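You operate a simulated robot arm through the tools that you are given. There is no shell and no other tool. Be economical: measure what you need, move in short steps, check, and stop when the job is done.

Carry out the task below with a simulated robot arm. There is one attempt and no reset: what you move stays moved.

TASK
Prime the pump into its drip cup, then give the flask of red water two 5 ml doses.
Fine: one press to prime; flask on the round mat; park the nozzle arm after.
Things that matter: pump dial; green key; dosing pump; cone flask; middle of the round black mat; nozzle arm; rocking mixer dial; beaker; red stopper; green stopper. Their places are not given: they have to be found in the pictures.

It is judged by the outcome, as a careful person would: the job done as asked, and still so three seconds after it is handed in. It fails if anything else is knocked over, pushed out of place, dropped, spilled or broken.

THE ROBOT
A 6-joint arm with a two-finger parallel gripper, fixed in place. Base frame: the origin is at the foot of the arm, x ahead of it, y to its left, z up; the work surface is at about z = 0.85. Lengths are in m, angles in rad, forces in N, time in s.
With the tool pointing down near the work surface it reaches from about 0.26 to 0.68 m from the base axis. Its first joint turns from -1.152 to 1.152 rad. Payload 2.9 kg.
Tool frame: the origin (TCP) lies between the finger pads and is the grasp point; the fingertips stand 0.03 m ahead of it; z points along the fingers, y is the line along which they close. The gripper opens to 0.11 m. The fingers are 0.02 m wide and 0.01 m thick; the gripper's body (0.048 by 0.112 m) begins 0.055 m behind the TCP.
Orientation is told as [roll, pitch, yaw] about the base's x, y, z axes, in that order, counted from this pose: with the fingers straight down and closing along the base's y, the tool's x points along the base's -x, its y along +y and its z along -z.

THE INTERFACE
- The arm moves only by the tool send_rows. Its argument "targets" is a list of rows, each an object of numbers (a shift or turn left out is 0, a gripper value left out holds the last): "jaw": the finger opening in m, from 0 to 0.11; "tx", "ty", "tz": the shift along the base's x, y, z in m; "ax", "ay", "az": the turn, a rotation vector about the base's x, y, z in rad. In form: [{"jaw": .., "tx": .., "ty": .., "tz": .., "ax": .., "ay": .., "az": ..}, ...]. A call has 1 to 20 rows; each row is the pose to reach, as a shift and turn from the pose commanded when the call began. A row lasts 0.2 s, in which the tool goes at most 0.05 m and 0.15 rad; a call with a longer step from one row to the next is refused whole, and so is a gripper value outside its range. A pose out of reach is approached as far as the arm can. The call stops where the force on the tool passes 70 N (or 10 N more than at its start, if that is more) or the arm is blocked; 0.2 s more then pass. The fingers move at their own pace (about 0.108 m/s each) and stop on an object; they squeeze with about 39 N. The grip force told is the motor's: it shows also when the fingers shut on nothing. Time passes only in rows, and 0.2 s behind the last, so rows that repeat a pose let the fingers close. It gives the time, the measured TCP pose, the force on the tool (base axes), the opening and the grip force at its end, in the units of the frame above (readings bear some noise).
- Cameras (640 x 400 px; columns grow to the right, rows downward): "scene" is fixed at [0.0604, 0.4171, 1.4027]; the picture's right is [-0.90, -0.44, 0.00], its down [-0.18, 0.37, -0.91] and it looks along [0.40, -0.82, -0.41] (base axes); focal length 360 px, centre (320, 200). "wrist" rides on the gripper at [-0.036, 0, -0.057] in the tool frame; the picture's right is [0.00, -1.00, 0.00], its down [0.97, 0.00, -0.24] and it looks along [0.24, 0.00, 0.97] (tool axes); focal length 218 px, centre (320, 200).
- snapshot(camera): a new picture of that camera. No time passes.
- measure_at(camera, pixels): for up to 12 pixels [column, row] of the newest picture of that camera ("zoom" is the newest enlarged one), the place [x, y, z] in the base frame of the surface seen there, good to about 0.002 m. No time passes.
- inspect(camera, box): a new picture of the part [left, top, right, bottom] of that camera's present view, enlarged. No time passes.
- finish_job(): hands the job in; it is judged then, once.

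Work in short steps. Measure before you move; look again where a grasp or a placing could have gone wrong, and mend it. You have 80 turns and 54 pictures in all, the two below and enlarged ones among them. Open the gripper and draw the arm clear of the work before you hand the job in, unless the task says otherwise; then end with one line.

The tools are called after "Emit:" as a command line: name --argument value ..., lists and objects as JSON in quotes. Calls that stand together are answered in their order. send_rows: Moves the arm, as the interface text tells. Its arguments: {"type":"object","properties":{"targets":{"type":"array","items":{"type":"object","properties":{"jaw":{"type":"number"},"tx":{"type":"number"},"ty":{"type":"number"},"tz":{"type":"number"},"ax":{"type":"number"},"ay":{"type":"number"},"az":{"type":"number"}}}}},"required":["targets"]} The other tools are called the same way: snapshot (camera) takes a picture; measure_at (camera, pixels) gives the place of the surface under pixels of a picture; inspect (camera, box) takes an enlarged picture of a part of a camera's view; finish_job () hands the job in.

At the start:

```text
clock: 0.0
tool_pos: [0.4718, 0.034, 1.1941]
tool_rot: [0.002, 0.0, 0.001]
ft_force: [1.1, 0.0, 0.4]
opening: 0.1098
finger_force: 0.0
```

scene: 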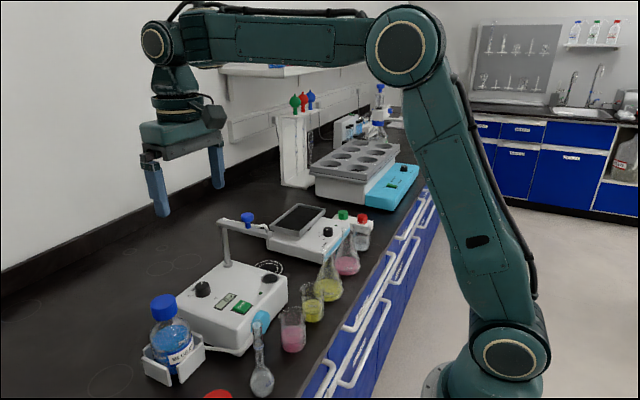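
wrist: 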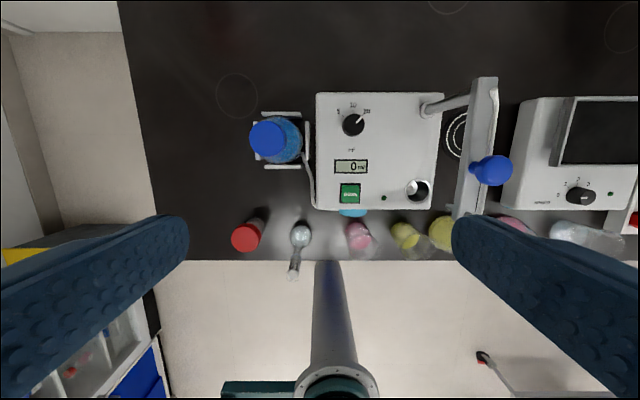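

I'll enlarge the pump area in both views to read the dial, the nozzle arm and the vessels.

Emit:
inspect --camera "wrist" --box '[300, 70, 520, 220]'

Emit:
inspect --camera "scene" --box '[140, 190, 400, 400]'

Emit:
inspect --camera "wrist" --box '[220, 170, 640, 270]'

```text
2.67 times, centred on (410, 145) of wrist
```

zoom: 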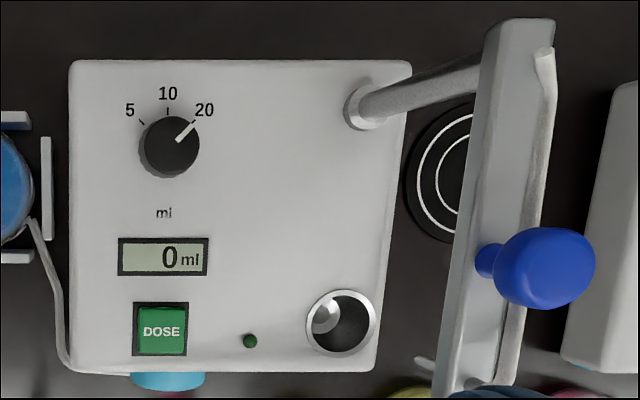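

```text
1.90 times, centred on (270, 295) of scene
```

zoom: 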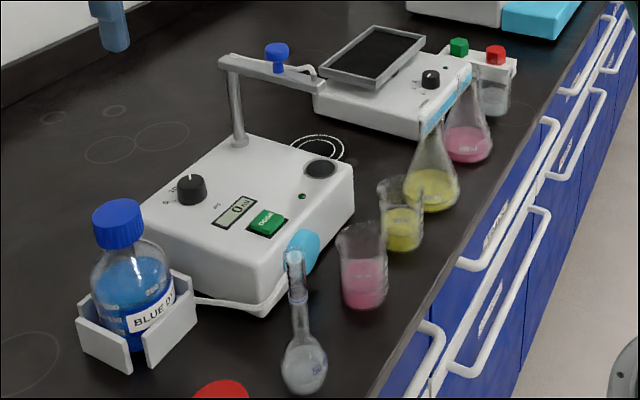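

```text
1.52 times, centred on (430, 220) of wrist
```

zoom: 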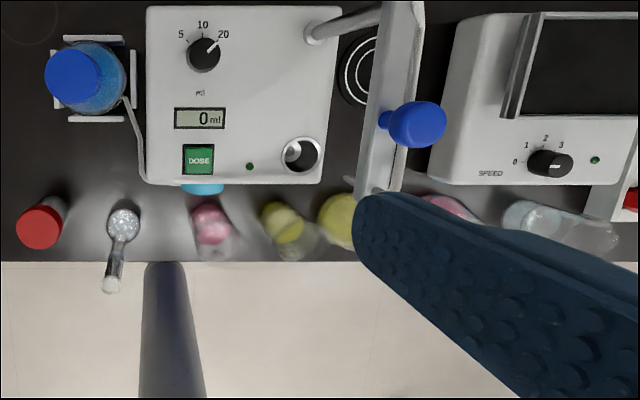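

Measuring the pump's parts, the arm, mat and vessels in the wrist and scene pictures.

Emit:
measure_at --camera "wrist" --pixels '[[353, 125], [364, 117], [350, 193], [418, 190], [320, 97], [440, 97], [432, 208], [318, 205], [428, 108], [488, 82], [466, 212], [457, 135]]'

Emit:
measure_at --camera "scene" --pixels '[[248, 218], [247, 226], [266, 236], [222, 220], [226, 264], [203, 289], [268, 279], [243, 307], [343, 250], [346, 270], [329, 255], [327, 292]]'

Emit:
inspect --camera "scene" --box '[200, 190, 390, 310]'

```text
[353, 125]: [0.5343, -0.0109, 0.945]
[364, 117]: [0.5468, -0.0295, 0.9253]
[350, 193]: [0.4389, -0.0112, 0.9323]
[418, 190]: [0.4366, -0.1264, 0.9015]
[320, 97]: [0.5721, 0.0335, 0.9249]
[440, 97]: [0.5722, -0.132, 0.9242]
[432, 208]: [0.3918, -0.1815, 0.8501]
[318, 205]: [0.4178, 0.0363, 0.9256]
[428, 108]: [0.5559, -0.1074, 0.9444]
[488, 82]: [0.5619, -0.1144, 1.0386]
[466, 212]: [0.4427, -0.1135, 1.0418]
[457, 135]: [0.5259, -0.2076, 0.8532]
```

```text
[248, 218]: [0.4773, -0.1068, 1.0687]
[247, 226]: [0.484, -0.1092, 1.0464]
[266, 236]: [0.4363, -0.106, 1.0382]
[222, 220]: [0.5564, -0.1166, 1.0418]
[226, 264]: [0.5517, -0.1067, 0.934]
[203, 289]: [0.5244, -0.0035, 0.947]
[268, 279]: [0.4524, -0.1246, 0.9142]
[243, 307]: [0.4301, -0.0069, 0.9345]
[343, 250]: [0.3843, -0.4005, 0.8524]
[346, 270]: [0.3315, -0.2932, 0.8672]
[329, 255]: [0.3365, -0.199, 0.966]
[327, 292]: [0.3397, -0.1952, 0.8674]
```

```text
3.33 times, centred on (295, 250) of scene
```

zoom: 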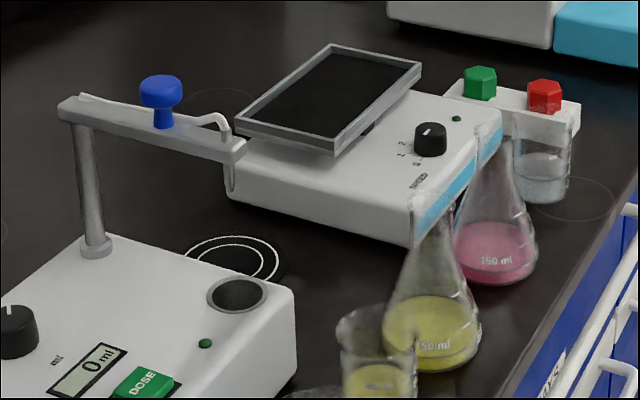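

Now the details of nozzle tip, mat rings, red flask and its neighbours.

Emit:
measure_at --camera "zoom" --pixels '[[230, 185], [230, 160], [160, 85], [162, 120], [187, 247], [235, 236], [282, 262], [279, 280], [237, 245], [237, 295], [212, 292], [262, 300]]'

Emit:
inspect --camera "scene" --box '[300, 200, 400, 300]'

```text
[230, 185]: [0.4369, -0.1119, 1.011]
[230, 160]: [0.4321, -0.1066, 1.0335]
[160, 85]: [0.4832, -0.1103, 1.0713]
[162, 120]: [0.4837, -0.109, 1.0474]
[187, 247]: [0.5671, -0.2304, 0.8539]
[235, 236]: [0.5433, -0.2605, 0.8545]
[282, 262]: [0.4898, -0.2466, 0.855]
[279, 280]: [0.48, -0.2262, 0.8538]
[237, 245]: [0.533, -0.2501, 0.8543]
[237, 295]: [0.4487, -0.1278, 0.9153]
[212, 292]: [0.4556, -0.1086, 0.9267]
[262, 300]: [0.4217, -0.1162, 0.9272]
```

```text
4.00 times, centred on (350, 250) of scene
```

zoom: 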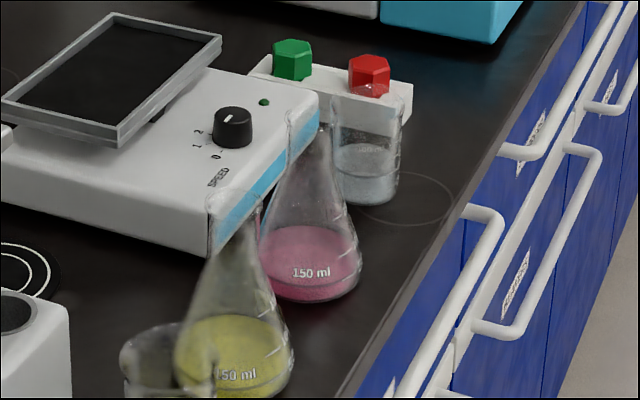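

Measuring the red flask, yellow flask and beakers in this zoom.

Emit:
measure_at --camera "zoom" --pixels '[[310, 270], [310, 298], [262, 250], [358, 262], [307, 150], [307, 125], [290, 115], [322, 120], [235, 200], [235, 370], [365, 180], [325, 140]]'

Emit:
measure_at --camera "scene" --pixels '[[347, 264], [330, 290], [312, 312], [312, 290], [292, 335], [292, 312], [262, 385], [258, 325], [218, 395], [320, 237], [325, 262], [362, 235]]'

```text
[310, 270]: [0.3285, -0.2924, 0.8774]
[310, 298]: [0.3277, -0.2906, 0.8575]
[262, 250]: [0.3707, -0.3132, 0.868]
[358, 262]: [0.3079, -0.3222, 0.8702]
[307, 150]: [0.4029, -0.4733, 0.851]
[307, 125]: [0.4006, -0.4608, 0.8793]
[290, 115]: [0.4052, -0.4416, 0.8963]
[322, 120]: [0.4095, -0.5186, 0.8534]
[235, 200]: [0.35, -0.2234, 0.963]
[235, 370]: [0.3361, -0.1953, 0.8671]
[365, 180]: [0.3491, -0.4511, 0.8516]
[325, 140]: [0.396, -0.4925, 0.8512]
```

```text
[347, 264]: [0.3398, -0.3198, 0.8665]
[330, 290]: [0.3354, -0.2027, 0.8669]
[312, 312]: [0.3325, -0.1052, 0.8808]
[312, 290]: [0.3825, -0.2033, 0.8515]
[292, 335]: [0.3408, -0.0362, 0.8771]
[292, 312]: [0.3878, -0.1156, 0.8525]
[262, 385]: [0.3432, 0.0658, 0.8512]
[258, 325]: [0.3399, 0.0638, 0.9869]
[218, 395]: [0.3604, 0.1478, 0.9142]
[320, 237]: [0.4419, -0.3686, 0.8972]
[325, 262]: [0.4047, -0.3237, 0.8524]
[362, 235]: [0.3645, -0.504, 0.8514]
```

The dial reads 20 and must go to 5, a quarter turn counter-clockwise seen from above. I move over it with the tool turned -0.785 rad and check.

Emit:
send_rows --targets '[{"jaw": 0.06, "tx": 0.01, "ty": -0.008, "tz": -0.02, "az": -0.13}, {"tx": 0.02, "ty": -0.015, "tz": -0.04, "az": -0.26}, {"tx": 0.031, "ty": -0.022, "tz": -0.065, "az": -0.39}, {"tx": 0.042, "ty": -0.03, "tz": -0.085, "az": -0.52}, {"tx": 0.052, "ty": -0.037, "tz": -0.11, "az": -0.65}, {"tx": 0.062, "ty": -0.045, "tz": -0.135, "az": -0.785}, {"tx": 0.062, "ty": -0.045, "tz": -0.135, "az": -0.785}]'

Emit:
snapshot --camera "wrist"

```text
clock: 1.6
tool_pos: [0.5343, -0.0112, 1.0584]
tool_rot: [0.0, 0.0, -0.787]
ft_force: [-0.6, -0.1, 0.4]
opening: 0.06
finger_force: 0.2
```

```text
46 pictures are left
```

wrist: 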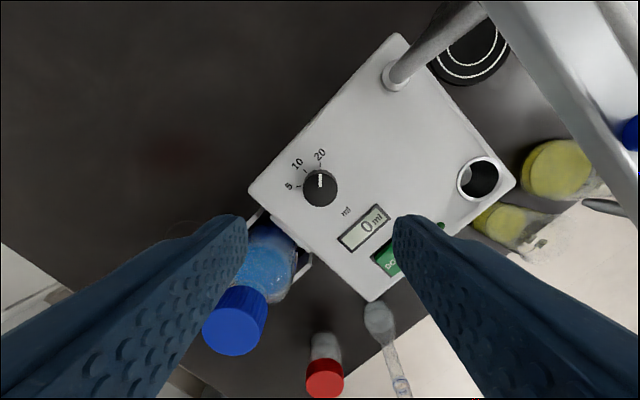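

The dial sits at (320,186), centred in column. Measure its edges.

Emit:
measure_at --camera "wrist" --pixels '[[320, 180], [306, 182], [334, 182], [320, 172], [320, 195], [320, 210]]'

```text
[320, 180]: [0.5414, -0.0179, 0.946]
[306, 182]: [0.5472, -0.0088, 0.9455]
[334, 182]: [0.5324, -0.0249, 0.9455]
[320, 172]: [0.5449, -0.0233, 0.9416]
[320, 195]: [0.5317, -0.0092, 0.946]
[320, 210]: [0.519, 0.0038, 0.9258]
```

Dial centre about (0.537,-0.0145), top 0.946. Descend, tips to 0.932, then close.

Emit:
send_rows --targets '[{"tx": 0.003, "ty": -0.003, "tz": -0.03}, {"tx": 0.003, "ty": -0.003, "tz": -0.06}, {"tx": 0.003, "ty": -0.003, "tz": -0.085}, {"tx": 0.003, "ty": -0.003, "tz": -0.096}, {"jaw": 0.0, "tx": 0.003, "ty": -0.003, "tz": -0.096}, {"tx": 0.003, "ty": -0.003, "tz": -0.096}, {"tx": 0.003, "ty": -0.003, "tz": -0.096}]'

```text
clock: 3.2
tool_pos: [0.537, -0.0131, 0.962]
tool_rot: [0.0, 0.002, -0.786]
ft_force: [-2.9, -1.5, -3.9]
opening: 0.0288
finger_force: 44.7
```

Gripped at 0.029 m. Turn +1.571 rad.

Emit:
send_rows --targets '[{"az": 0.13}, {"az": 0.26}, {"az": 0.39}, {"az": 0.52}, {"az": 0.65}, {"az": 0.785}, {"az": 0.92}, {"az": 1.05}, {"az": 1.18}, {"az": 1.31}, {"az": 1.44}, {"az": 1.571}, {"az": 1.571}]'

Emit:
snapshot --camera "wrist"

```text
clock: 6.0
tool_pos: [0.535, -0.0108, 0.9618]
tool_rot: [0.001, -0.001, 0.793]
ft_force: [1.1, 26.6, -10.3]
opening: 0.0287
finger_force: 45.1
```

```text
45 pictures are left
```

wrist: 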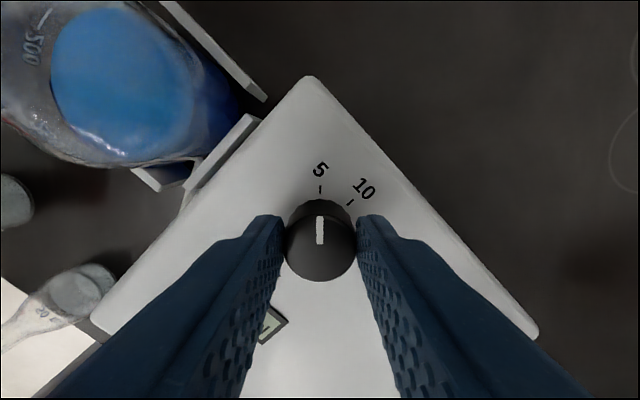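

The pointer is on 5. Open, rise, untwist, and shift toward the green key.

Emit:
send_rows --targets '[{"jaw": 0.06}, {"jaw": 0.06}, {"tz": 0.04}, {"tz": 0.07, "az": -0.13}, {"tx": -0.03, "tz": 0.08, "az": -0.26}, {"tx": -0.06, "tz": 0.08, "az": -0.39}, {"tx": -0.08, "tz": 0.08, "az": -0.52}, {"tx": -0.1, "tz": 0.08, "az": -0.65}, {"jaw": 0.0, "tx": -0.1, "tz": 0.08, "az": -0.785}, {"tx": -0.1, "tz": 0.08, "az": -0.785}, {"tx": -0.1, "tz": 0.08, "az": -0.785}]'

Emit:
snapshot --camera "wrist"

```text
clock: 8.4
tool_pos: [0.4357, -0.0143, 1.0447]
tool_rot: [-0.001, 0.0, 0.0]
ft_force: [0.1, -0.5, -0.3]
opening: 0.0
finger_force: 37.5
```

```text
44 pictures are left
```

wrist: 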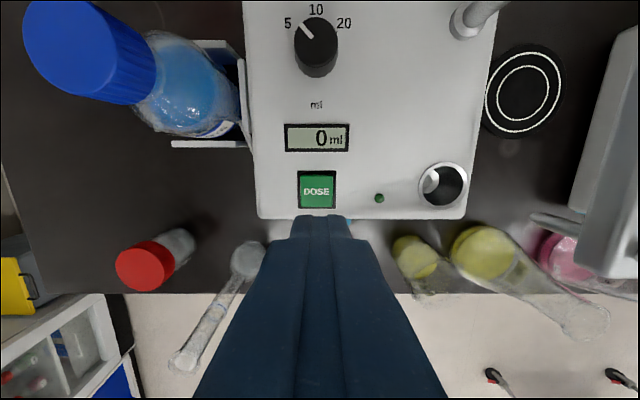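

Dial at 5, display 0. Measure the key, mat rings, cup rim, and the nozzle at (535,218).

Emit:
measure_at --camera "wrist" --pixels '[[317, 190], [317, 175], [317, 206], [535, 219], [560, 226], [524, 45], [524, 135], [488, 90], [562, 90], [443, 165], [443, 203], [467, 185]]'

Emit:
inspect --camera "scene" --box '[190, 200, 310, 300]'

```text
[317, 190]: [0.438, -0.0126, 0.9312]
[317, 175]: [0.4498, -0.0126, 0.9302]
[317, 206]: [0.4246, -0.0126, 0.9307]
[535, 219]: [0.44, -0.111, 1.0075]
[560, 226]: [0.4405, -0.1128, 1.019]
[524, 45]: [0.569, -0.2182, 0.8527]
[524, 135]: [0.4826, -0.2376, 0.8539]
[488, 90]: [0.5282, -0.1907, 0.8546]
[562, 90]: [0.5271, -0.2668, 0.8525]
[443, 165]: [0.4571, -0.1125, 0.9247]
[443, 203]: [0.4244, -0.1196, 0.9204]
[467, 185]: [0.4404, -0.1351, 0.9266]
```

```text
4.00 times, centred on (250, 250) of scene
```

zoom: 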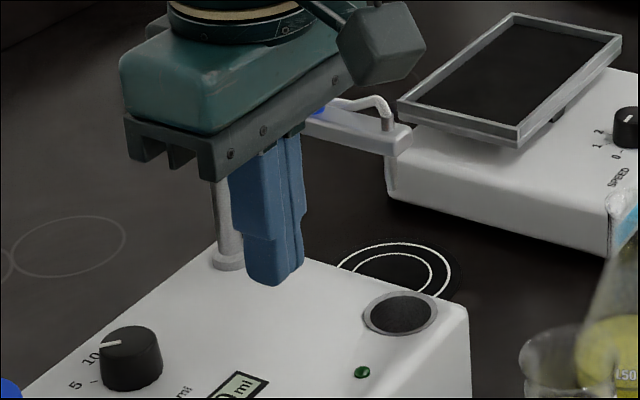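

Nozzle is over the cup (0.44,-0.112). Key top is (0.438,-0.0126,0.931): press once with closed fingers, then rise.

Emit:
send_rows --targets '[{"tx": 0.002, "ty": 0.0015, "tz": -0.04}, {"tx": 0.002, "ty": 0.0015, "tz": -0.074}, {"tx": 0.002, "ty": 0.0015, "tz": -0.08}, {"tx": 0.002, "ty": 0.0015, "tz": -0.083}, {"tx": 0.002, "ty": 0.0015, "tz": -0.085}, {"tx": 0.002, "ty": 0.0015, "tz": -0.087}, {"tx": 0.002, "ty": 0.0015, "tz": -0.087}]'

Emit:
inspect --camera "wrist" --box '[200, 0, 480, 300]'

```text
clock: 10.0
tool_pos: [0.4396, -0.0132, 0.9552]
tool_rot: [-0.002, -0.002, 0.002]
ft_force: [-4.2, 2.5, 13.2]
opening: 0.0001
finger_force: 37.3
```

```text
1.33 times, centred on (340, 150) of wrist
```

zoom: 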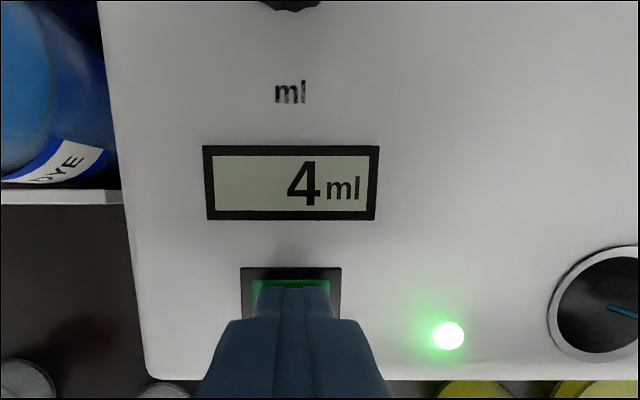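

The press registered and it is dosing. Rise straight up and wait.

Emit:
send_rows --targets '[{"tz": 0.01}, {"tz": 0.03}, {"tz": 0.06}, {"tz": 0.1}, {"tz": 0.14}, {"tz": 0.18}, {"tz": 0.18}]'

Emit:
snapshot --camera "wrist"

Emit:
snapshot --camera "scene"

```text
clock: 11.6
tool_pos: [0.4389, -0.0136, 1.1387]
tool_rot: [-0.001, 0.0, 0.002]
ft_force: [0.6, -0.4, -0.4]
opening: 0.0001
finger_force: 37.6
```

```text
41 pictures are left
```

wrist: 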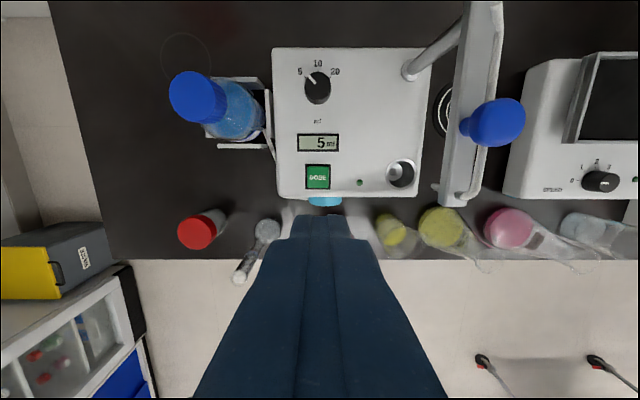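

```text
40 pictures are left
```

scene: 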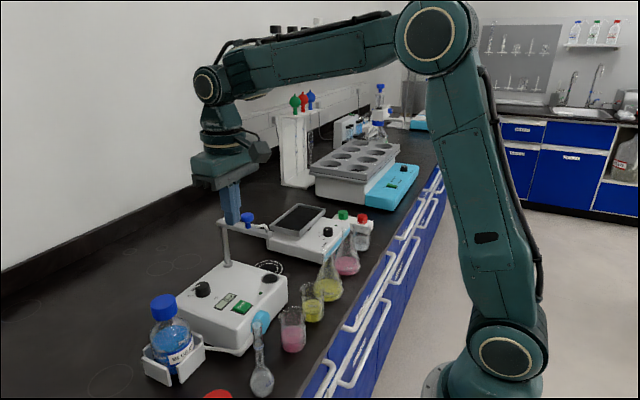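

Primed: display 5 ml, lamp off. Now go high over the red flask near (0.34,-0.32) and look.

Emit:
send_rows --targets '[{"tz": 0.04}, {"tx": -0.01, "ty": -0.04, "tz": 0.05}, {"tx": -0.022, "ty": -0.08, "tz": 0.05}, {"tx": -0.034, "ty": -0.12, "tz": 0.05}, {"tx": -0.046, "ty": -0.16, "tz": 0.05}, {"tx": -0.058, "ty": -0.2, "tz": 0.05}, {"tx": -0.07, "ty": -0.24, "tz": 0.05}, {"tx": -0.084, "ty": -0.275, "tz": 0.05}, {"jaw": 0.06, "tx": -0.099, "ty": -0.306, "tz": 0.05}, {"tx": -0.099, "ty": -0.306, "tz": 0.05}]'

Emit:
snapshot --camera "wrist"

```text
clock: 13.8
tool_pos: [0.3394, -0.3193, 1.1837]
tool_rot: [0.0, -0.001, 0.001]
ft_force: [0.0, 0.7, -0.8]
opening: 0.0602
finger_force: 0.1
```

```text
39 pictures are left
```

wrist: 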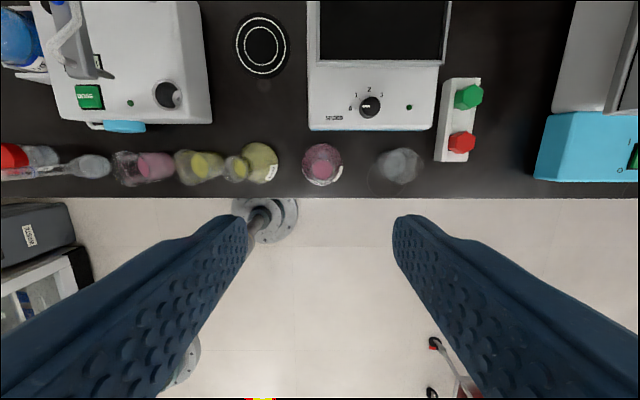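

Emit:
inspect --camera "wrist" --box '[220, 110, 430, 210]'

Emit:
inspect --camera "scene" --box '[310, 200, 390, 290]'

```text
3.05 times, centred on (325, 160) of wrist
```

zoom: 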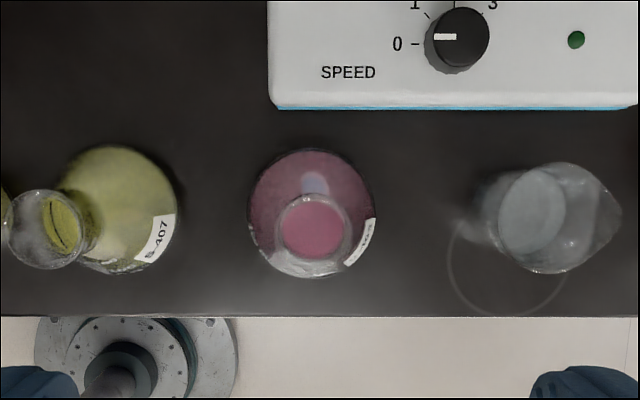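

```text
4.44 times, centred on (350, 245) of scene
```

zoom: 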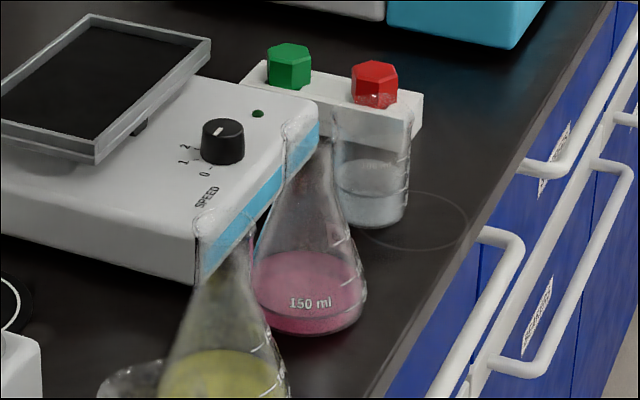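

The red flask's rim is near (323,170): centre about (0.345,-0.3235), rim z≈0.972. I check rim, mat and the mixer's edge in the picture before the grasp.

Emit:
snapshot --camera "wrist"

Emit:
measure_at --camera "wrist" --pixels '[[323, 170], [263, 13], [263, 77], [235, 45], [288, 45], [262, 45], [308, 125], [309, 50], [308, 20], [255, 165], [323, 180], [323, 150]]'

```text
36 pictures are left
```

wrist: 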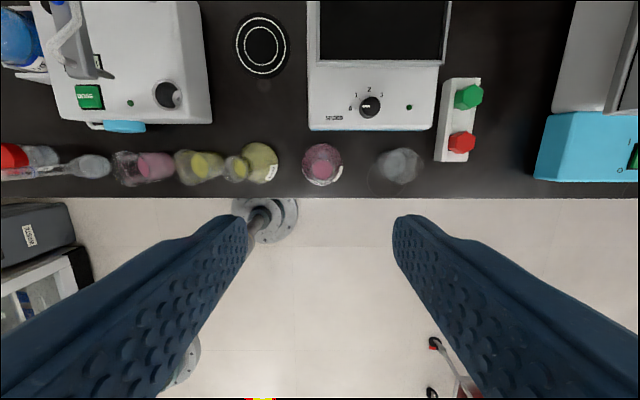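

```text
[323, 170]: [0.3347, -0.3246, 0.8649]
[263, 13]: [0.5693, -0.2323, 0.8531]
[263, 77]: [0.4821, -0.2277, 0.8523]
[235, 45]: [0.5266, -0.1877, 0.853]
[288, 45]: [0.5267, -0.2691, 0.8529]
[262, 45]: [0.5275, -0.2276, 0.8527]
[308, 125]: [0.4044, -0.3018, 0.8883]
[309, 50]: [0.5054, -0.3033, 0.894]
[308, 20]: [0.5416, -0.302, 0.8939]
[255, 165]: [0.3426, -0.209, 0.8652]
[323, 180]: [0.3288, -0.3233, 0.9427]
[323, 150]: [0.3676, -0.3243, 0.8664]
```

Mat centre (0.526,-0.228). Come down to fingertips just above the rim and check alignment.

Emit:
send_rows --targets '[{"tx": 0.0055, "ty": -0.0043, "tz": -0.04}, {"tx": 0.0055, "ty": -0.0043, "tz": -0.08}, {"tx": 0.0055, "ty": -0.0043, "tz": -0.12}, {"tx": 0.0055, "ty": -0.0043, "tz": -0.145}, {"tx": 0.0055, "ty": -0.0043, "tz": -0.145}]'

Emit:
snapshot --camera "wrist"

Emit:
inspect --camera "scene" --box '[300, 180, 400, 290]'

```text
clock: 15.0
tool_pos: [0.3439, -0.3209, 1.042]
tool_rot: [0.0, 0.001, 0.0]
ft_force: [0.1, 0.6, -0.7]
opening: 0.0599
finger_force: 0.0
```

```text
35 pictures are left
```

wrist: 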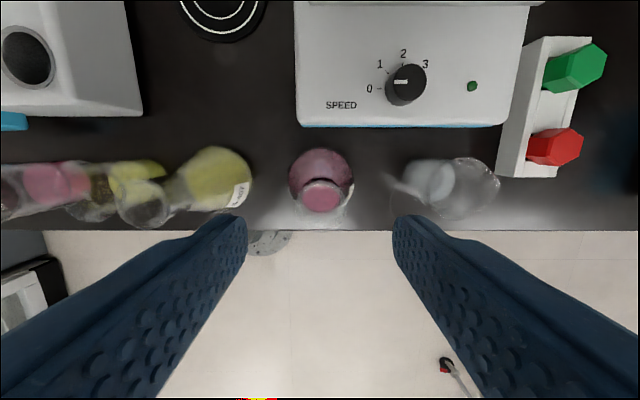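

```text
3.64 times, centred on (350, 235) of scene
```

zoom: 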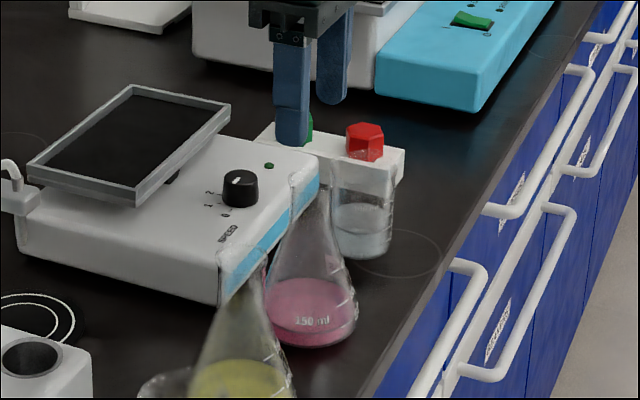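

Rim centred at (321,198), aligned. Descend to TCP z 0.970 and close on the neck.

Emit:
send_rows --targets '[{"tx": 0.001, "ty": -0.001, "tz": -0.03}, {"tx": 0.002, "ty": -0.001, "tz": -0.055}, {"tx": 0.002, "ty": -0.001, "tz": -0.071}, {"tx": 0.002, "ty": -0.001, "tz": -0.071}, {"jaw": 0.02, "tx": 0.002, "ty": -0.001, "tz": -0.071}, {"tx": 0.002, "ty": -0.001, "tz": -0.071}, {"tx": 0.002, "ty": -0.001, "tz": -0.071}]'

Emit:
inspect --camera "scene" --box '[300, 180, 400, 290]'

```text
clock: 16.6
tool_pos: [0.3474, -0.3244, 0.968]
tool_rot: [0.0, 0.0, 0.003]
ft_force: [-1.3, -0.1, -0.4]
opening: 0.0276
finger_force: 39.2
```

```text
3.64 times, centred on (350, 235) of scene
```

zoom: 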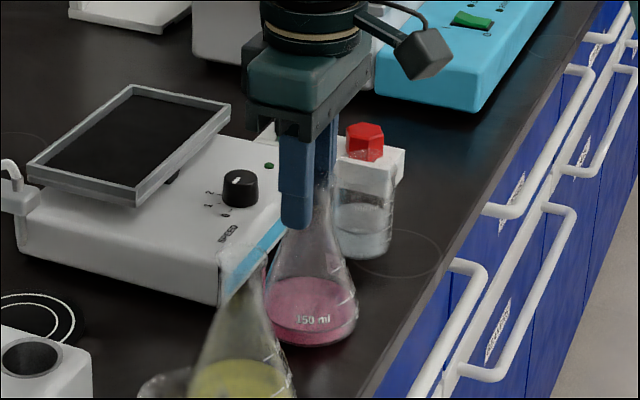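

Gripped at 0.0276 m. Lift straight and carry to over the mat (0.526,-0.228).

Emit:
send_rows --targets '[{"tz": 0.01}, {"tz": 0.03}, {"tz": 0.06}, {"tz": 0.09}, {"tz": 0.12}, {"tz": 0.15}, {"tx": 0.018, "ty": 0.015, "tz": 0.15}, {"tx": 0.04, "ty": 0.03, "tz": 0.15}, {"tx": 0.065, "ty": 0.045, "tz": 0.15}, {"tx": 0.09, "ty": 0.06, "tz": 0.15}, {"tx": 0.115, "ty": 0.073, "tz": 0.15}, {"tx": 0.14, "ty": 0.083, "tz": 0.15}, {"tx": 0.16, "ty": 0.09, "tz": 0.15}, {"tx": 0.175, "ty": 0.095, "tz": 0.15}, {"tx": 0.1795, "ty": 0.0955, "tz": 0.15}, {"tx": 0.1795, "ty": 0.0955, "tz": 0.15}]'

Emit:
snapshot --camera "wrist"

Emit:
inspect --camera "scene" --box '[180, 150, 400, 300]'

```text
clock: 20.0
tool_pos: [0.527, -0.2283, 1.1205]
tool_rot: [0.001, 0.0, 0.003]
ft_force: [0.0, 1.0, -1.9]
opening: 0.0275
finger_force: 38.9
```

```text
32 pictures are left
```

wrist: 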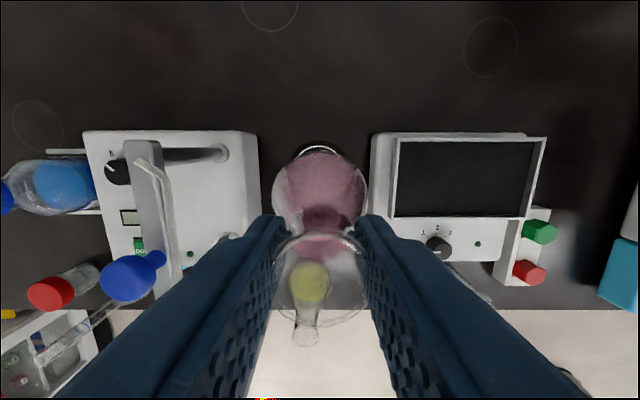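

```text
2.67 times, centred on (290, 225) of scene
```

zoom: 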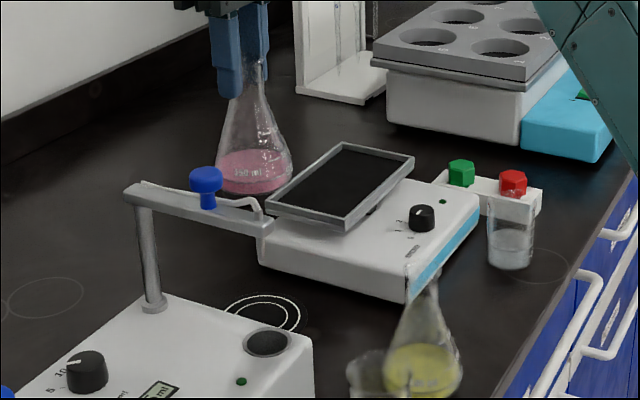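

Flask hangs upright over the mat, well clear of arm and mixer. Lower onto the mat.

Emit:
send_rows --targets '[{"tx": -0.001, "tz": -0.03}, {"tx": -0.001, "tz": -0.06}, {"tx": -0.001, "tz": -0.09}, {"tx": -0.001, "tz": -0.115}, {"tx": -0.001, "tz": -0.13}, {"tx": -0.001, "tz": -0.14}, {"tx": -0.001, "tz": -0.146}, {"tx": -0.001, "tz": -0.149}, {"tx": -0.001, "tz": -0.149}]'

Emit:
inspect --camera "scene" --box '[190, 180, 330, 290]'

```text
clock: 22.0
tool_pos: [0.5244, -0.2282, 0.9703]
tool_rot: [-0.001, 0.001, 0.001]
ft_force: [-0.8, 0.9, 3.0]
opening: 0.0276
finger_force: 39.3
```

```text
3.64 times, centred on (260, 235) of scene
```

zoom: 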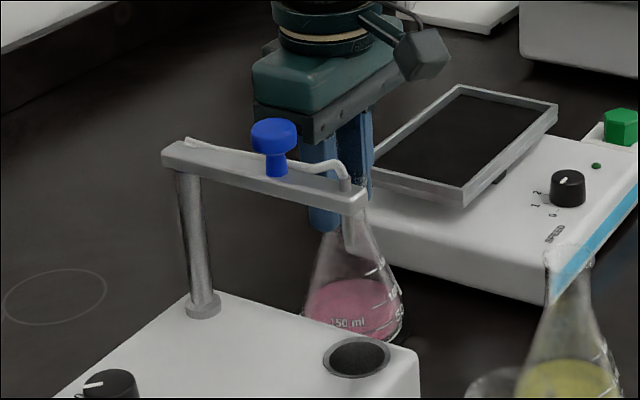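

Contact felt (force z rose from about -1.9 to +3 N). Release and lift straight up.

Emit:
send_rows --targets '[{"jaw": 0.06}, {"jaw": 0.06}, {"jaw": 0.06}, {"tz": 0.03}, {"tz": 0.07}, {"tz": 0.12}, {"tz": 0.17}, {"tz": 0.21}, {"tz": 0.21}]'

Emit:
snapshot --camera "wrist"

Emit:
inspect --camera "scene" --box '[190, 180, 330, 290]'

```text
clock: 24.0
tool_pos: [0.5258, -0.2269, 1.1827]
tool_rot: [-0.001, 0.0, 0.002]
ft_force: [0.6, 0.5, -0.3]
opening: 0.0601
finger_force: 0.1
```

```text
29 pictures are left
```

wrist: 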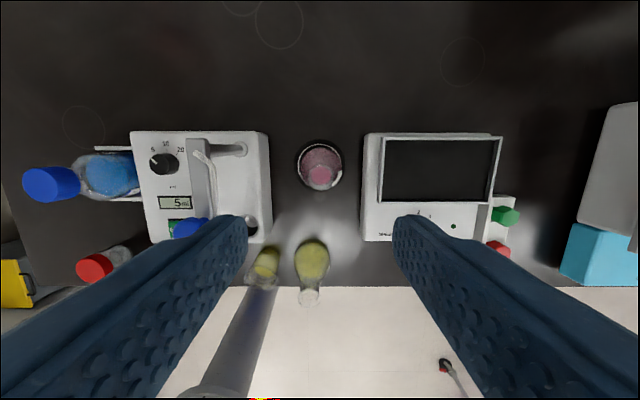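

```text
3.64 times, centred on (260, 235) of scene
```

zoom: 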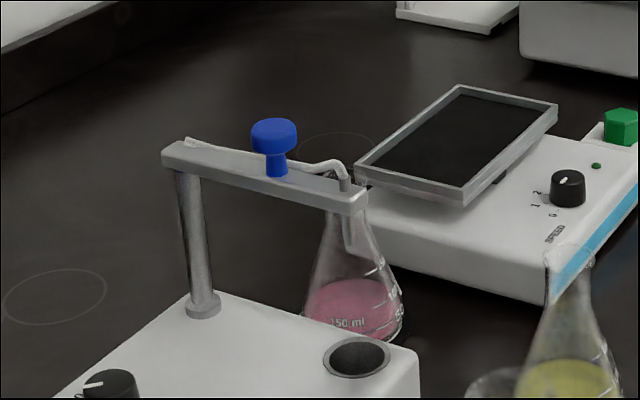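

Flask stands on the mat. Now go above the blue knob of the nozzle arm (~(0.483,-0.109)) with yaw -0.6 and look.

Emit:
send_rows --targets '[{"tx": -0.007, "ty": 0.02, "az": -0.12}, {"tx": -0.014, "ty": 0.04, "az": -0.24}, {"tx": -0.021, "ty": 0.06, "az": -0.36}, {"tx": -0.028, "ty": 0.08, "az": -0.48}, {"tx": -0.036, "ty": 0.1, "az": -0.6}, {"tx": -0.043, "ty": 0.118, "az": -0.6}, {"tx": -0.043, "ty": 0.118, "az": -0.6}]'

Emit:
snapshot --camera "wrist"

```text
clock: 25.6
tool_pos: [0.4839, -0.1111, 1.1806]
tool_rot: [-0.001, 0.001, -0.599]
ft_force: [-0.2, -0.3, 0.2]
opening: 0.06
finger_force: 0.1
```

```text
27 pictures are left
```

wrist: 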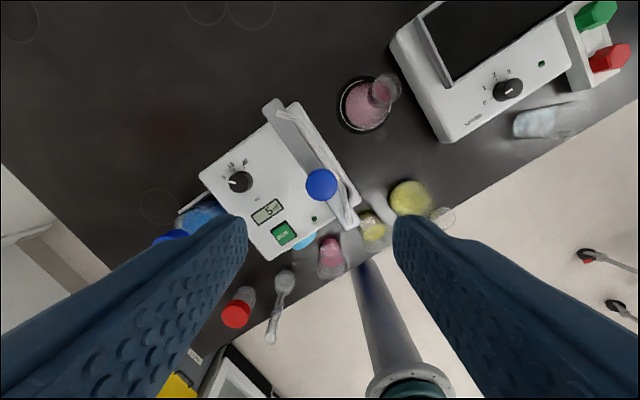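

Emit:
inspect --camera "wrist" --box '[240, 80, 420, 240]'

Emit:
measure_at --camera "wrist" --pixels '[[322, 184], [308, 184], [336, 184], [322, 170], [322, 199], [274, 106], [348, 223], [290, 140], [368, 103], [341, 103], [390, 85], [380, 95]]'

```text
2.50 times, centred on (330, 160) of wrist
```

zoom: 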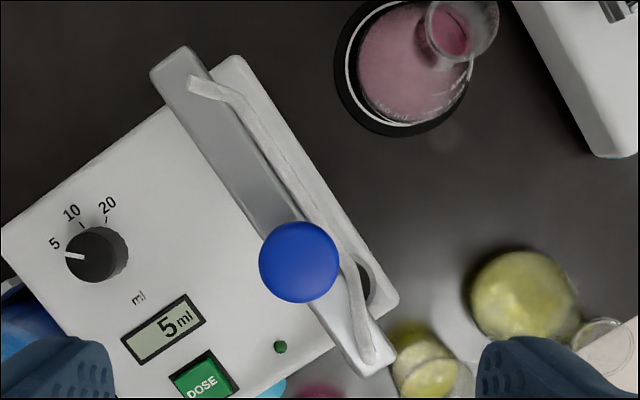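

```text
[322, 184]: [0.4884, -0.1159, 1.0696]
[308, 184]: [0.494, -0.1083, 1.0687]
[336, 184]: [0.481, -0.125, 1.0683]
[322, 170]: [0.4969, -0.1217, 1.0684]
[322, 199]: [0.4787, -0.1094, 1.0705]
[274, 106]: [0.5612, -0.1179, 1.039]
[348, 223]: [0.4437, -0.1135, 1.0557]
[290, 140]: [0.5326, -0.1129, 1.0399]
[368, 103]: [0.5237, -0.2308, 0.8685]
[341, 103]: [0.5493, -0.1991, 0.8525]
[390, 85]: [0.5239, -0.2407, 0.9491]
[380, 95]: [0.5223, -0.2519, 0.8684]
```

Knob centre about (0.487,-0.116), top 1.070; pivot about (0.556,-0.1145). Descend to fingertips at ~1.057 and grasp the knob head.

Emit:
send_rows --targets '[{"tx": 0.003, "ty": -0.005, "tz": -0.03}, {"tx": 0.003, "ty": -0.005, "tz": -0.06}, {"tx": 0.003, "ty": -0.005, "tz": -0.083}, {"tx": 0.003, "ty": -0.005, "tz": -0.0935}, {"tx": 0.003, "ty": -0.005, "tz": -0.0935}, {"jaw": 0.0, "tx": 0.003, "ty": -0.005, "tz": -0.0935}, {"tx": 0.003, "ty": -0.005, "tz": -0.0935}, {"tx": 0.003, "ty": -0.005, "tz": -0.0935}]'

Emit:
inspect --camera "scene" --box '[190, 180, 330, 290]'

```text
clock: 27.4
tool_pos: [0.4872, -0.1147, 1.0871]
tool_rot: [0.0, 0.0, -0.599]
ft_force: [1.7, 0.3, -2.1]
opening: 0.0253
finger_force: 45.2
```

```text
3.64 times, centred on (260, 235) of scene
```

zoom: 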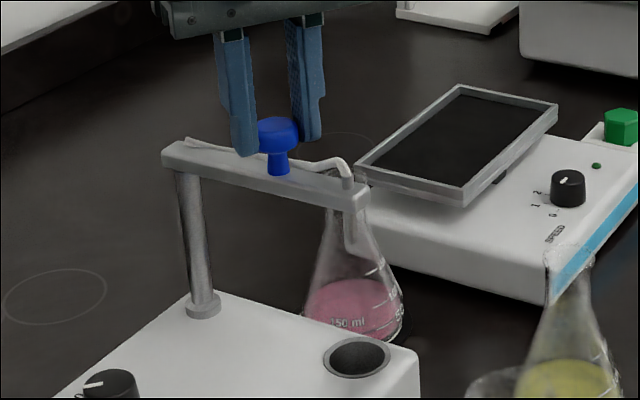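

Knob held (0.025 m). Swing along an arc about the post; first half to 0.6 rad, then check forces.

Emit:
send_rows --targets '[{"tx": 0.0005, "ty": -0.0083, "az": 0.12}, {"tx": 0.002, "ty": -0.0164, "az": 0.24}, {"tx": 0.0044, "ty": -0.0243, "az": 0.36}, {"tx": 0.0078, "ty": -0.0319, "az": 0.48}, {"tx": 0.0121, "ty": -0.039, "az": 0.6}, {"tx": 0.0121, "ty": -0.039, "az": 0.6}]'

Emit:
inspect --camera "scene" --box '[190, 180, 330, 290]'

```text
clock: 28.8
tool_pos: [0.4975, -0.1551, 1.0874]
tool_rot: [0.001, 0.004, 0.004]
ft_force: [1.5, -1.5, -14.2]
opening: 0.0251
finger_force: 45.3
```

```text
3.64 times, centred on (260, 235) of scene
```

zoom: 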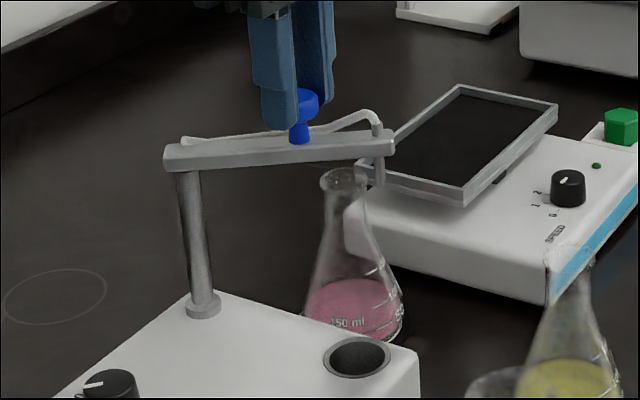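

The arm follows smoothly. Continue to 1.313 rad.

Emit:
send_rows --targets '[{"tx": 0.005, "ty": -0.0065, "az": 0.12}, {"tx": 0.0108, "ty": -0.0124, "az": 0.24}, {"tx": 0.0173, "ty": -0.0175, "az": 0.36}, {"tx": 0.0244, "ty": -0.0219, "az": 0.48}, {"tx": 0.0319, "ty": -0.0253, "az": 0.6}, {"tx": 0.0393, "ty": -0.0277, "az": 0.713}, {"tx": 0.0393, "ty": -0.0277, "az": 0.713}]'

Emit:
inspect --camera "scene" --box '[190, 180, 330, 290]'

Emit:
snapshot --camera "wrist"

```text
clock: 30.4
tool_pos: [0.5358, -0.181, 1.0866]
tool_rot: [0.003, 0.0, 0.717]
ft_force: [-9.5, 4.0, -16.2]
opening: 0.0251
finger_force: 45.0
```

```text
3.64 times, centred on (260, 235) of scene
```

zoom: 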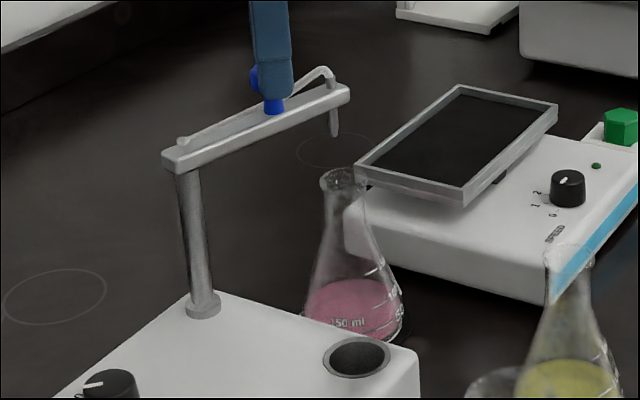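

```text
22 pictures are left
```

wrist: 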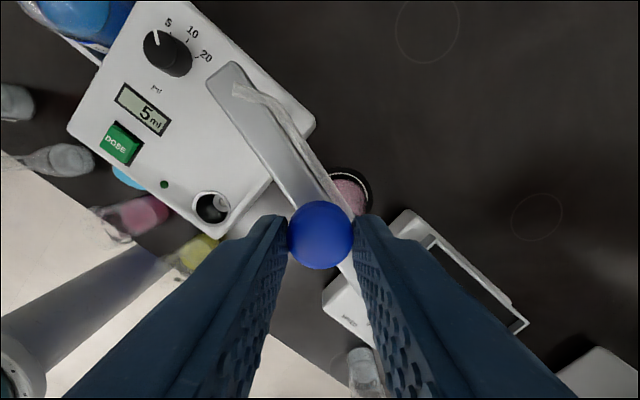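

Measure nozzle tip and flask rim in the enlarged scene picture.

Emit:
measure_at --camera "zoom" --pixels '[[335, 132], [335, 120], [335, 95], [343, 195], [322, 182], [363, 180], [340, 168], [345, 325], [320, 181], [365, 183]]'

```text
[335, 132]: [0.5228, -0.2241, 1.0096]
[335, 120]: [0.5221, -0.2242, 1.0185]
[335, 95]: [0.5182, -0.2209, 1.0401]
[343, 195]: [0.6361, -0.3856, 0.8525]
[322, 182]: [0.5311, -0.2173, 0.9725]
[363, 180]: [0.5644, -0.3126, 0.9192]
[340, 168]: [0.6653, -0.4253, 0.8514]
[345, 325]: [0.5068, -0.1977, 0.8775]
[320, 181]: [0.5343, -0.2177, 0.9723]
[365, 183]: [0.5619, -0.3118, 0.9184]
```

Nozzle tip (0.523,-0.225) lies over the flask mouth centre (~(0.521,-0.224)). Release the knob, rise, and go over the green key.

Emit:
send_rows --targets '[{"jaw": 0.06}, {"jaw": 0.06}, {"jaw": 0.06}, {"tz": 0.03}, {"tz": 0.07, "az": -0.12}, {"tx": -0.02, "ty": 0.035, "tz": 0.08, "az": -0.24}, {"tx": -0.04, "ty": 0.07, "tz": 0.08, "az": -0.36}, {"jaw": 0.0, "tx": -0.06, "ty": 0.105, "tz": 0.08, "az": -0.48}, {"tx": -0.08, "ty": 0.14, "tz": 0.08, "az": -0.6}, {"tx": -0.097, "ty": 0.168, "tz": 0.05, "az": -0.715}, {"tx": -0.097, "ty": 0.168, "tz": 0.01, "az": -0.715}, {"tx": -0.097, "ty": 0.168, "tz": -0.04, "az": -0.715}, {"tx": -0.097, "ty": 0.168, "tz": -0.04, "az": -0.715}]'

Emit:
inspect --camera "scene" --box '[190, 180, 330, 290]'

Emit:
snapshot --camera "wrist"

```text
clock: 33.2
tool_pos: [0.4419, -0.0144, 1.0471]
tool_rot: [0.0, 0.001, 0.0]
ft_force: [-0.6, 0.3, 0.1]
opening: 0.0001
finger_force: 37.7
```

```text
3.64 times, centred on (260, 235) of scene
```

zoom: 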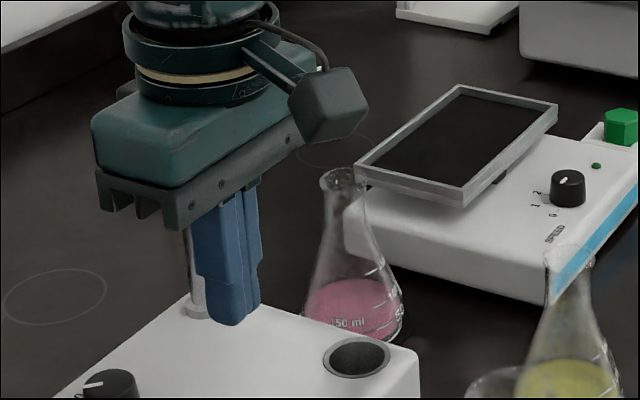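

```text
20 pictures are left
```

wrist: 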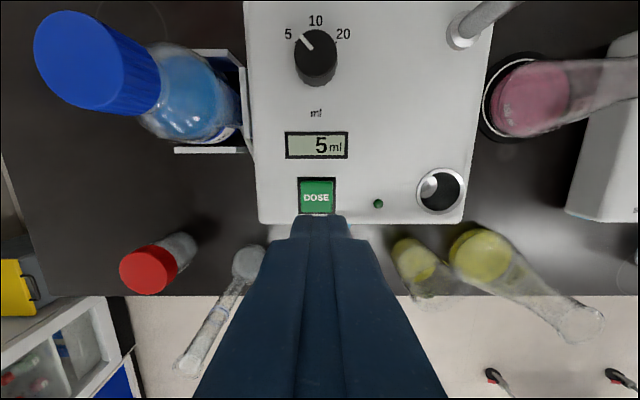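

The gripper hides the nozzle; rise briefly to confirm it stayed over the flask.

Emit:
send_rows --targets '[{"tz": 0.04}, {"tx": -0.03, "tz": 0.08}, {"tx": -0.05, "ty": 0.02, "tz": 0.12}, {"tx": -0.05, "ty": 0.02, "tz": 0.12}]'

Emit:
inspect --camera "scene" --box '[190, 180, 330, 290]'

```text
clock: 34.2
tool_pos: [0.3919, 0.0056, 1.1683]
tool_rot: [-0.001, 0.0, -0.001]
ft_force: [0.1, -0.7, 0.1]
opening: 0.0
finger_force: 38.0
```

```text
3.64 times, centred on (260, 235) of scene
```

zoom: 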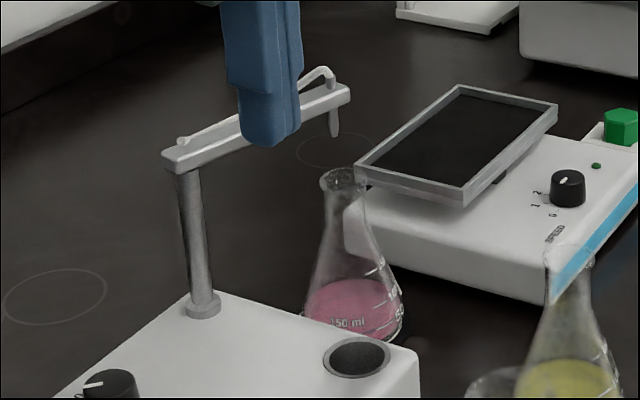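

Nozzle unchanged. Press the key once (same depth as before), release and wait.

Emit:
send_rows --targets '[{"tx": 0.03, "ty": -0.012, "tz": -0.03}, {"tx": 0.047, "ty": -0.019, "tz": -0.07}, {"tx": 0.047, "ty": -0.019, "tz": -0.115}, {"tx": 0.047, "ty": -0.019, "tz": -0.16}, {"tx": 0.047, "ty": -0.019, "tz": -0.195}, {"tx": 0.047, "ty": -0.019, "tz": -0.204}, {"tx": 0.047, "ty": -0.019, "tz": -0.207}, {"tx": 0.047, "ty": -0.019, "tz": -0.21}, {"tx": 0.047, "ty": -0.019, "tz": -0.212}, {"tx": 0.047, "ty": -0.019, "tz": -0.212}]'

Emit:
inspect --camera "wrist" --box '[200, 0, 480, 300]'

```text
clock: 36.4
tool_pos: [0.4375, -0.0118, 0.956]
tool_rot: [0.0, -0.004, 0.0]
ft_force: [2.4, 6.6, 14.7]
opening: 0.0
finger_force: 37.6
```

```text
1.33 times, centred on (340, 150) of wrist
```

zoom: 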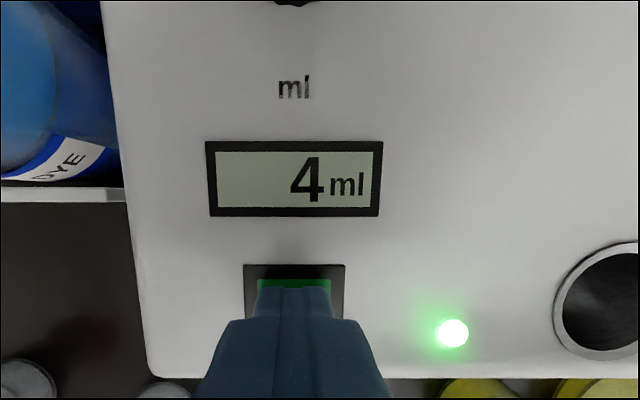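

First dose is running. Rise and wait for it to end.

Emit:
send_rows --targets '[{"tz": 0.01}, {"tz": 0.03}, {"tz": 0.06}, {"tz": 0.06}, {"tz": 0.06}, {"tz": 0.06}, {"tz": 0.06}, {"tz": 0.06}]'

Emit:
snapshot --camera "wrist"

```text
clock: 38.2
tool_pos: [0.4361, -0.0138, 1.0152]
tool_rot: [0.001, -0.001, 0.0]
ft_force: [-0.7, -0.5, 0.2]
opening: 0.0
finger_force: 37.4
```

```text
17 pictures are left
```

wrist: 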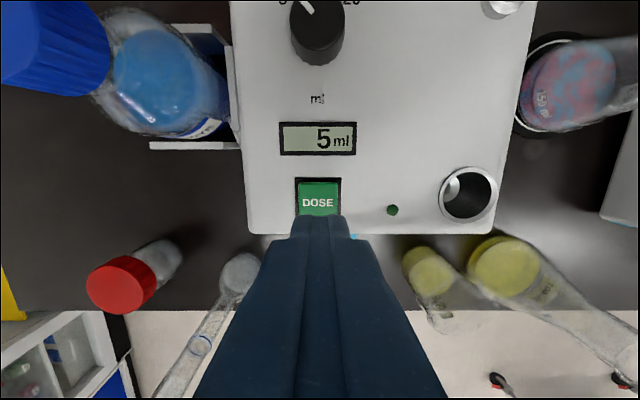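

The first dose is in the flask (blue mixing in the red), lamp off, 5 ml. Second press, then rise and wait.

Emit:
send_rows --targets '[{"tx": 0.002, "ty": 0.001, "tz": -0.03}, {"tx": 0.002, "ty": 0.001, "tz": -0.048}, {"tx": 0.002, "ty": 0.001, "tz": -0.053}, {"tx": 0.002, "ty": 0.001, "tz": -0.056}, {"tx": 0.002, "ty": 0.001, "tz": -0.059}, {"tx": 0.002, "ty": 0.001, "tz": -0.059}]'

Emit:
inspect --camera "wrist" --box '[200, 0, 480, 300]'

```text
clock: 39.6
tool_pos: [0.4392, -0.012, 0.957]
tool_rot: [0.0, -0.001, -0.001]
ft_force: [-3.1, -2.5, 11.5]
opening: 0.0
finger_force: 37.5
```

```text
1.33 times, centred on (340, 150) of wrist
```

zoom: 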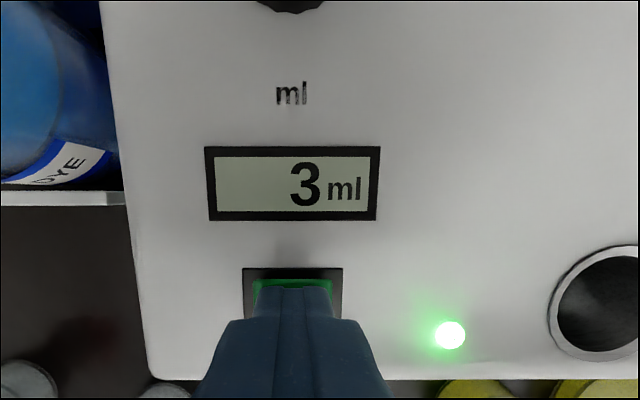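

Second dose running. Rise, wait, then go back above the knob with the tool turned +0.715.

Emit:
send_rows --targets '[{"tz": 0.01}, {"tz": 0.03}, {"tz": 0.06}, {"tz": 0.1}, {"tz": 0.14}, {"tz": 0.18}, {"tz": 0.215, "az": 0.12}, {"tx": 0.02, "ty": -0.034, "tz": 0.215, "az": 0.24}, {"tx": 0.04, "ty": -0.068, "tz": 0.215, "az": 0.36}, {"tx": 0.06, "ty": -0.102, "tz": 0.215, "az": 0.48}, {"jaw": 0.06, "tx": 0.08, "ty": -0.136, "tz": 0.215, "az": 0.6}, {"tx": 0.097, "ty": -0.169, "tz": 0.215, "az": 0.715}, {"tx": 0.097, "ty": -0.169, "tz": 0.215, "az": 0.715}]'

Emit:
snapshot --camera "wrist"

```text
clock: 42.4
tool_pos: [0.5363, -0.1825, 1.1698]
tool_rot: [0.001, 0.0, 0.716]
ft_force: [0.7, -0.6, 0.6]
opening: 0.0601
finger_force: 0.2
```

```text
15 pictures are left
```

wrist: 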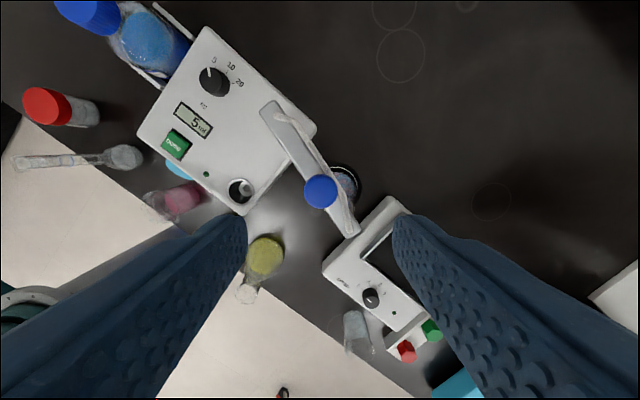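

Dosing finished (5 ml, lamp off). Descend on the knob and grasp.

Emit:
send_rows --targets '[{"ty": 0.001, "tz": -0.03}, {"ty": 0.001, "tz": -0.06}, {"ty": 0.001, "tz": -0.076}, {"ty": 0.001, "tz": -0.083}, {"jaw": 0.0, "ty": 0.001, "tz": -0.083}, {"ty": 0.001, "tz": -0.083}, {"ty": 0.001, "tz": -0.083}]'

```text
clock: 44.0
tool_pos: [0.537, -0.1811, 1.0869]
tool_rot: [0.0, -0.001, 0.714]
ft_force: [2.3, -5.3, -1.7]
opening: 0.0249
finger_force: 45.3
```

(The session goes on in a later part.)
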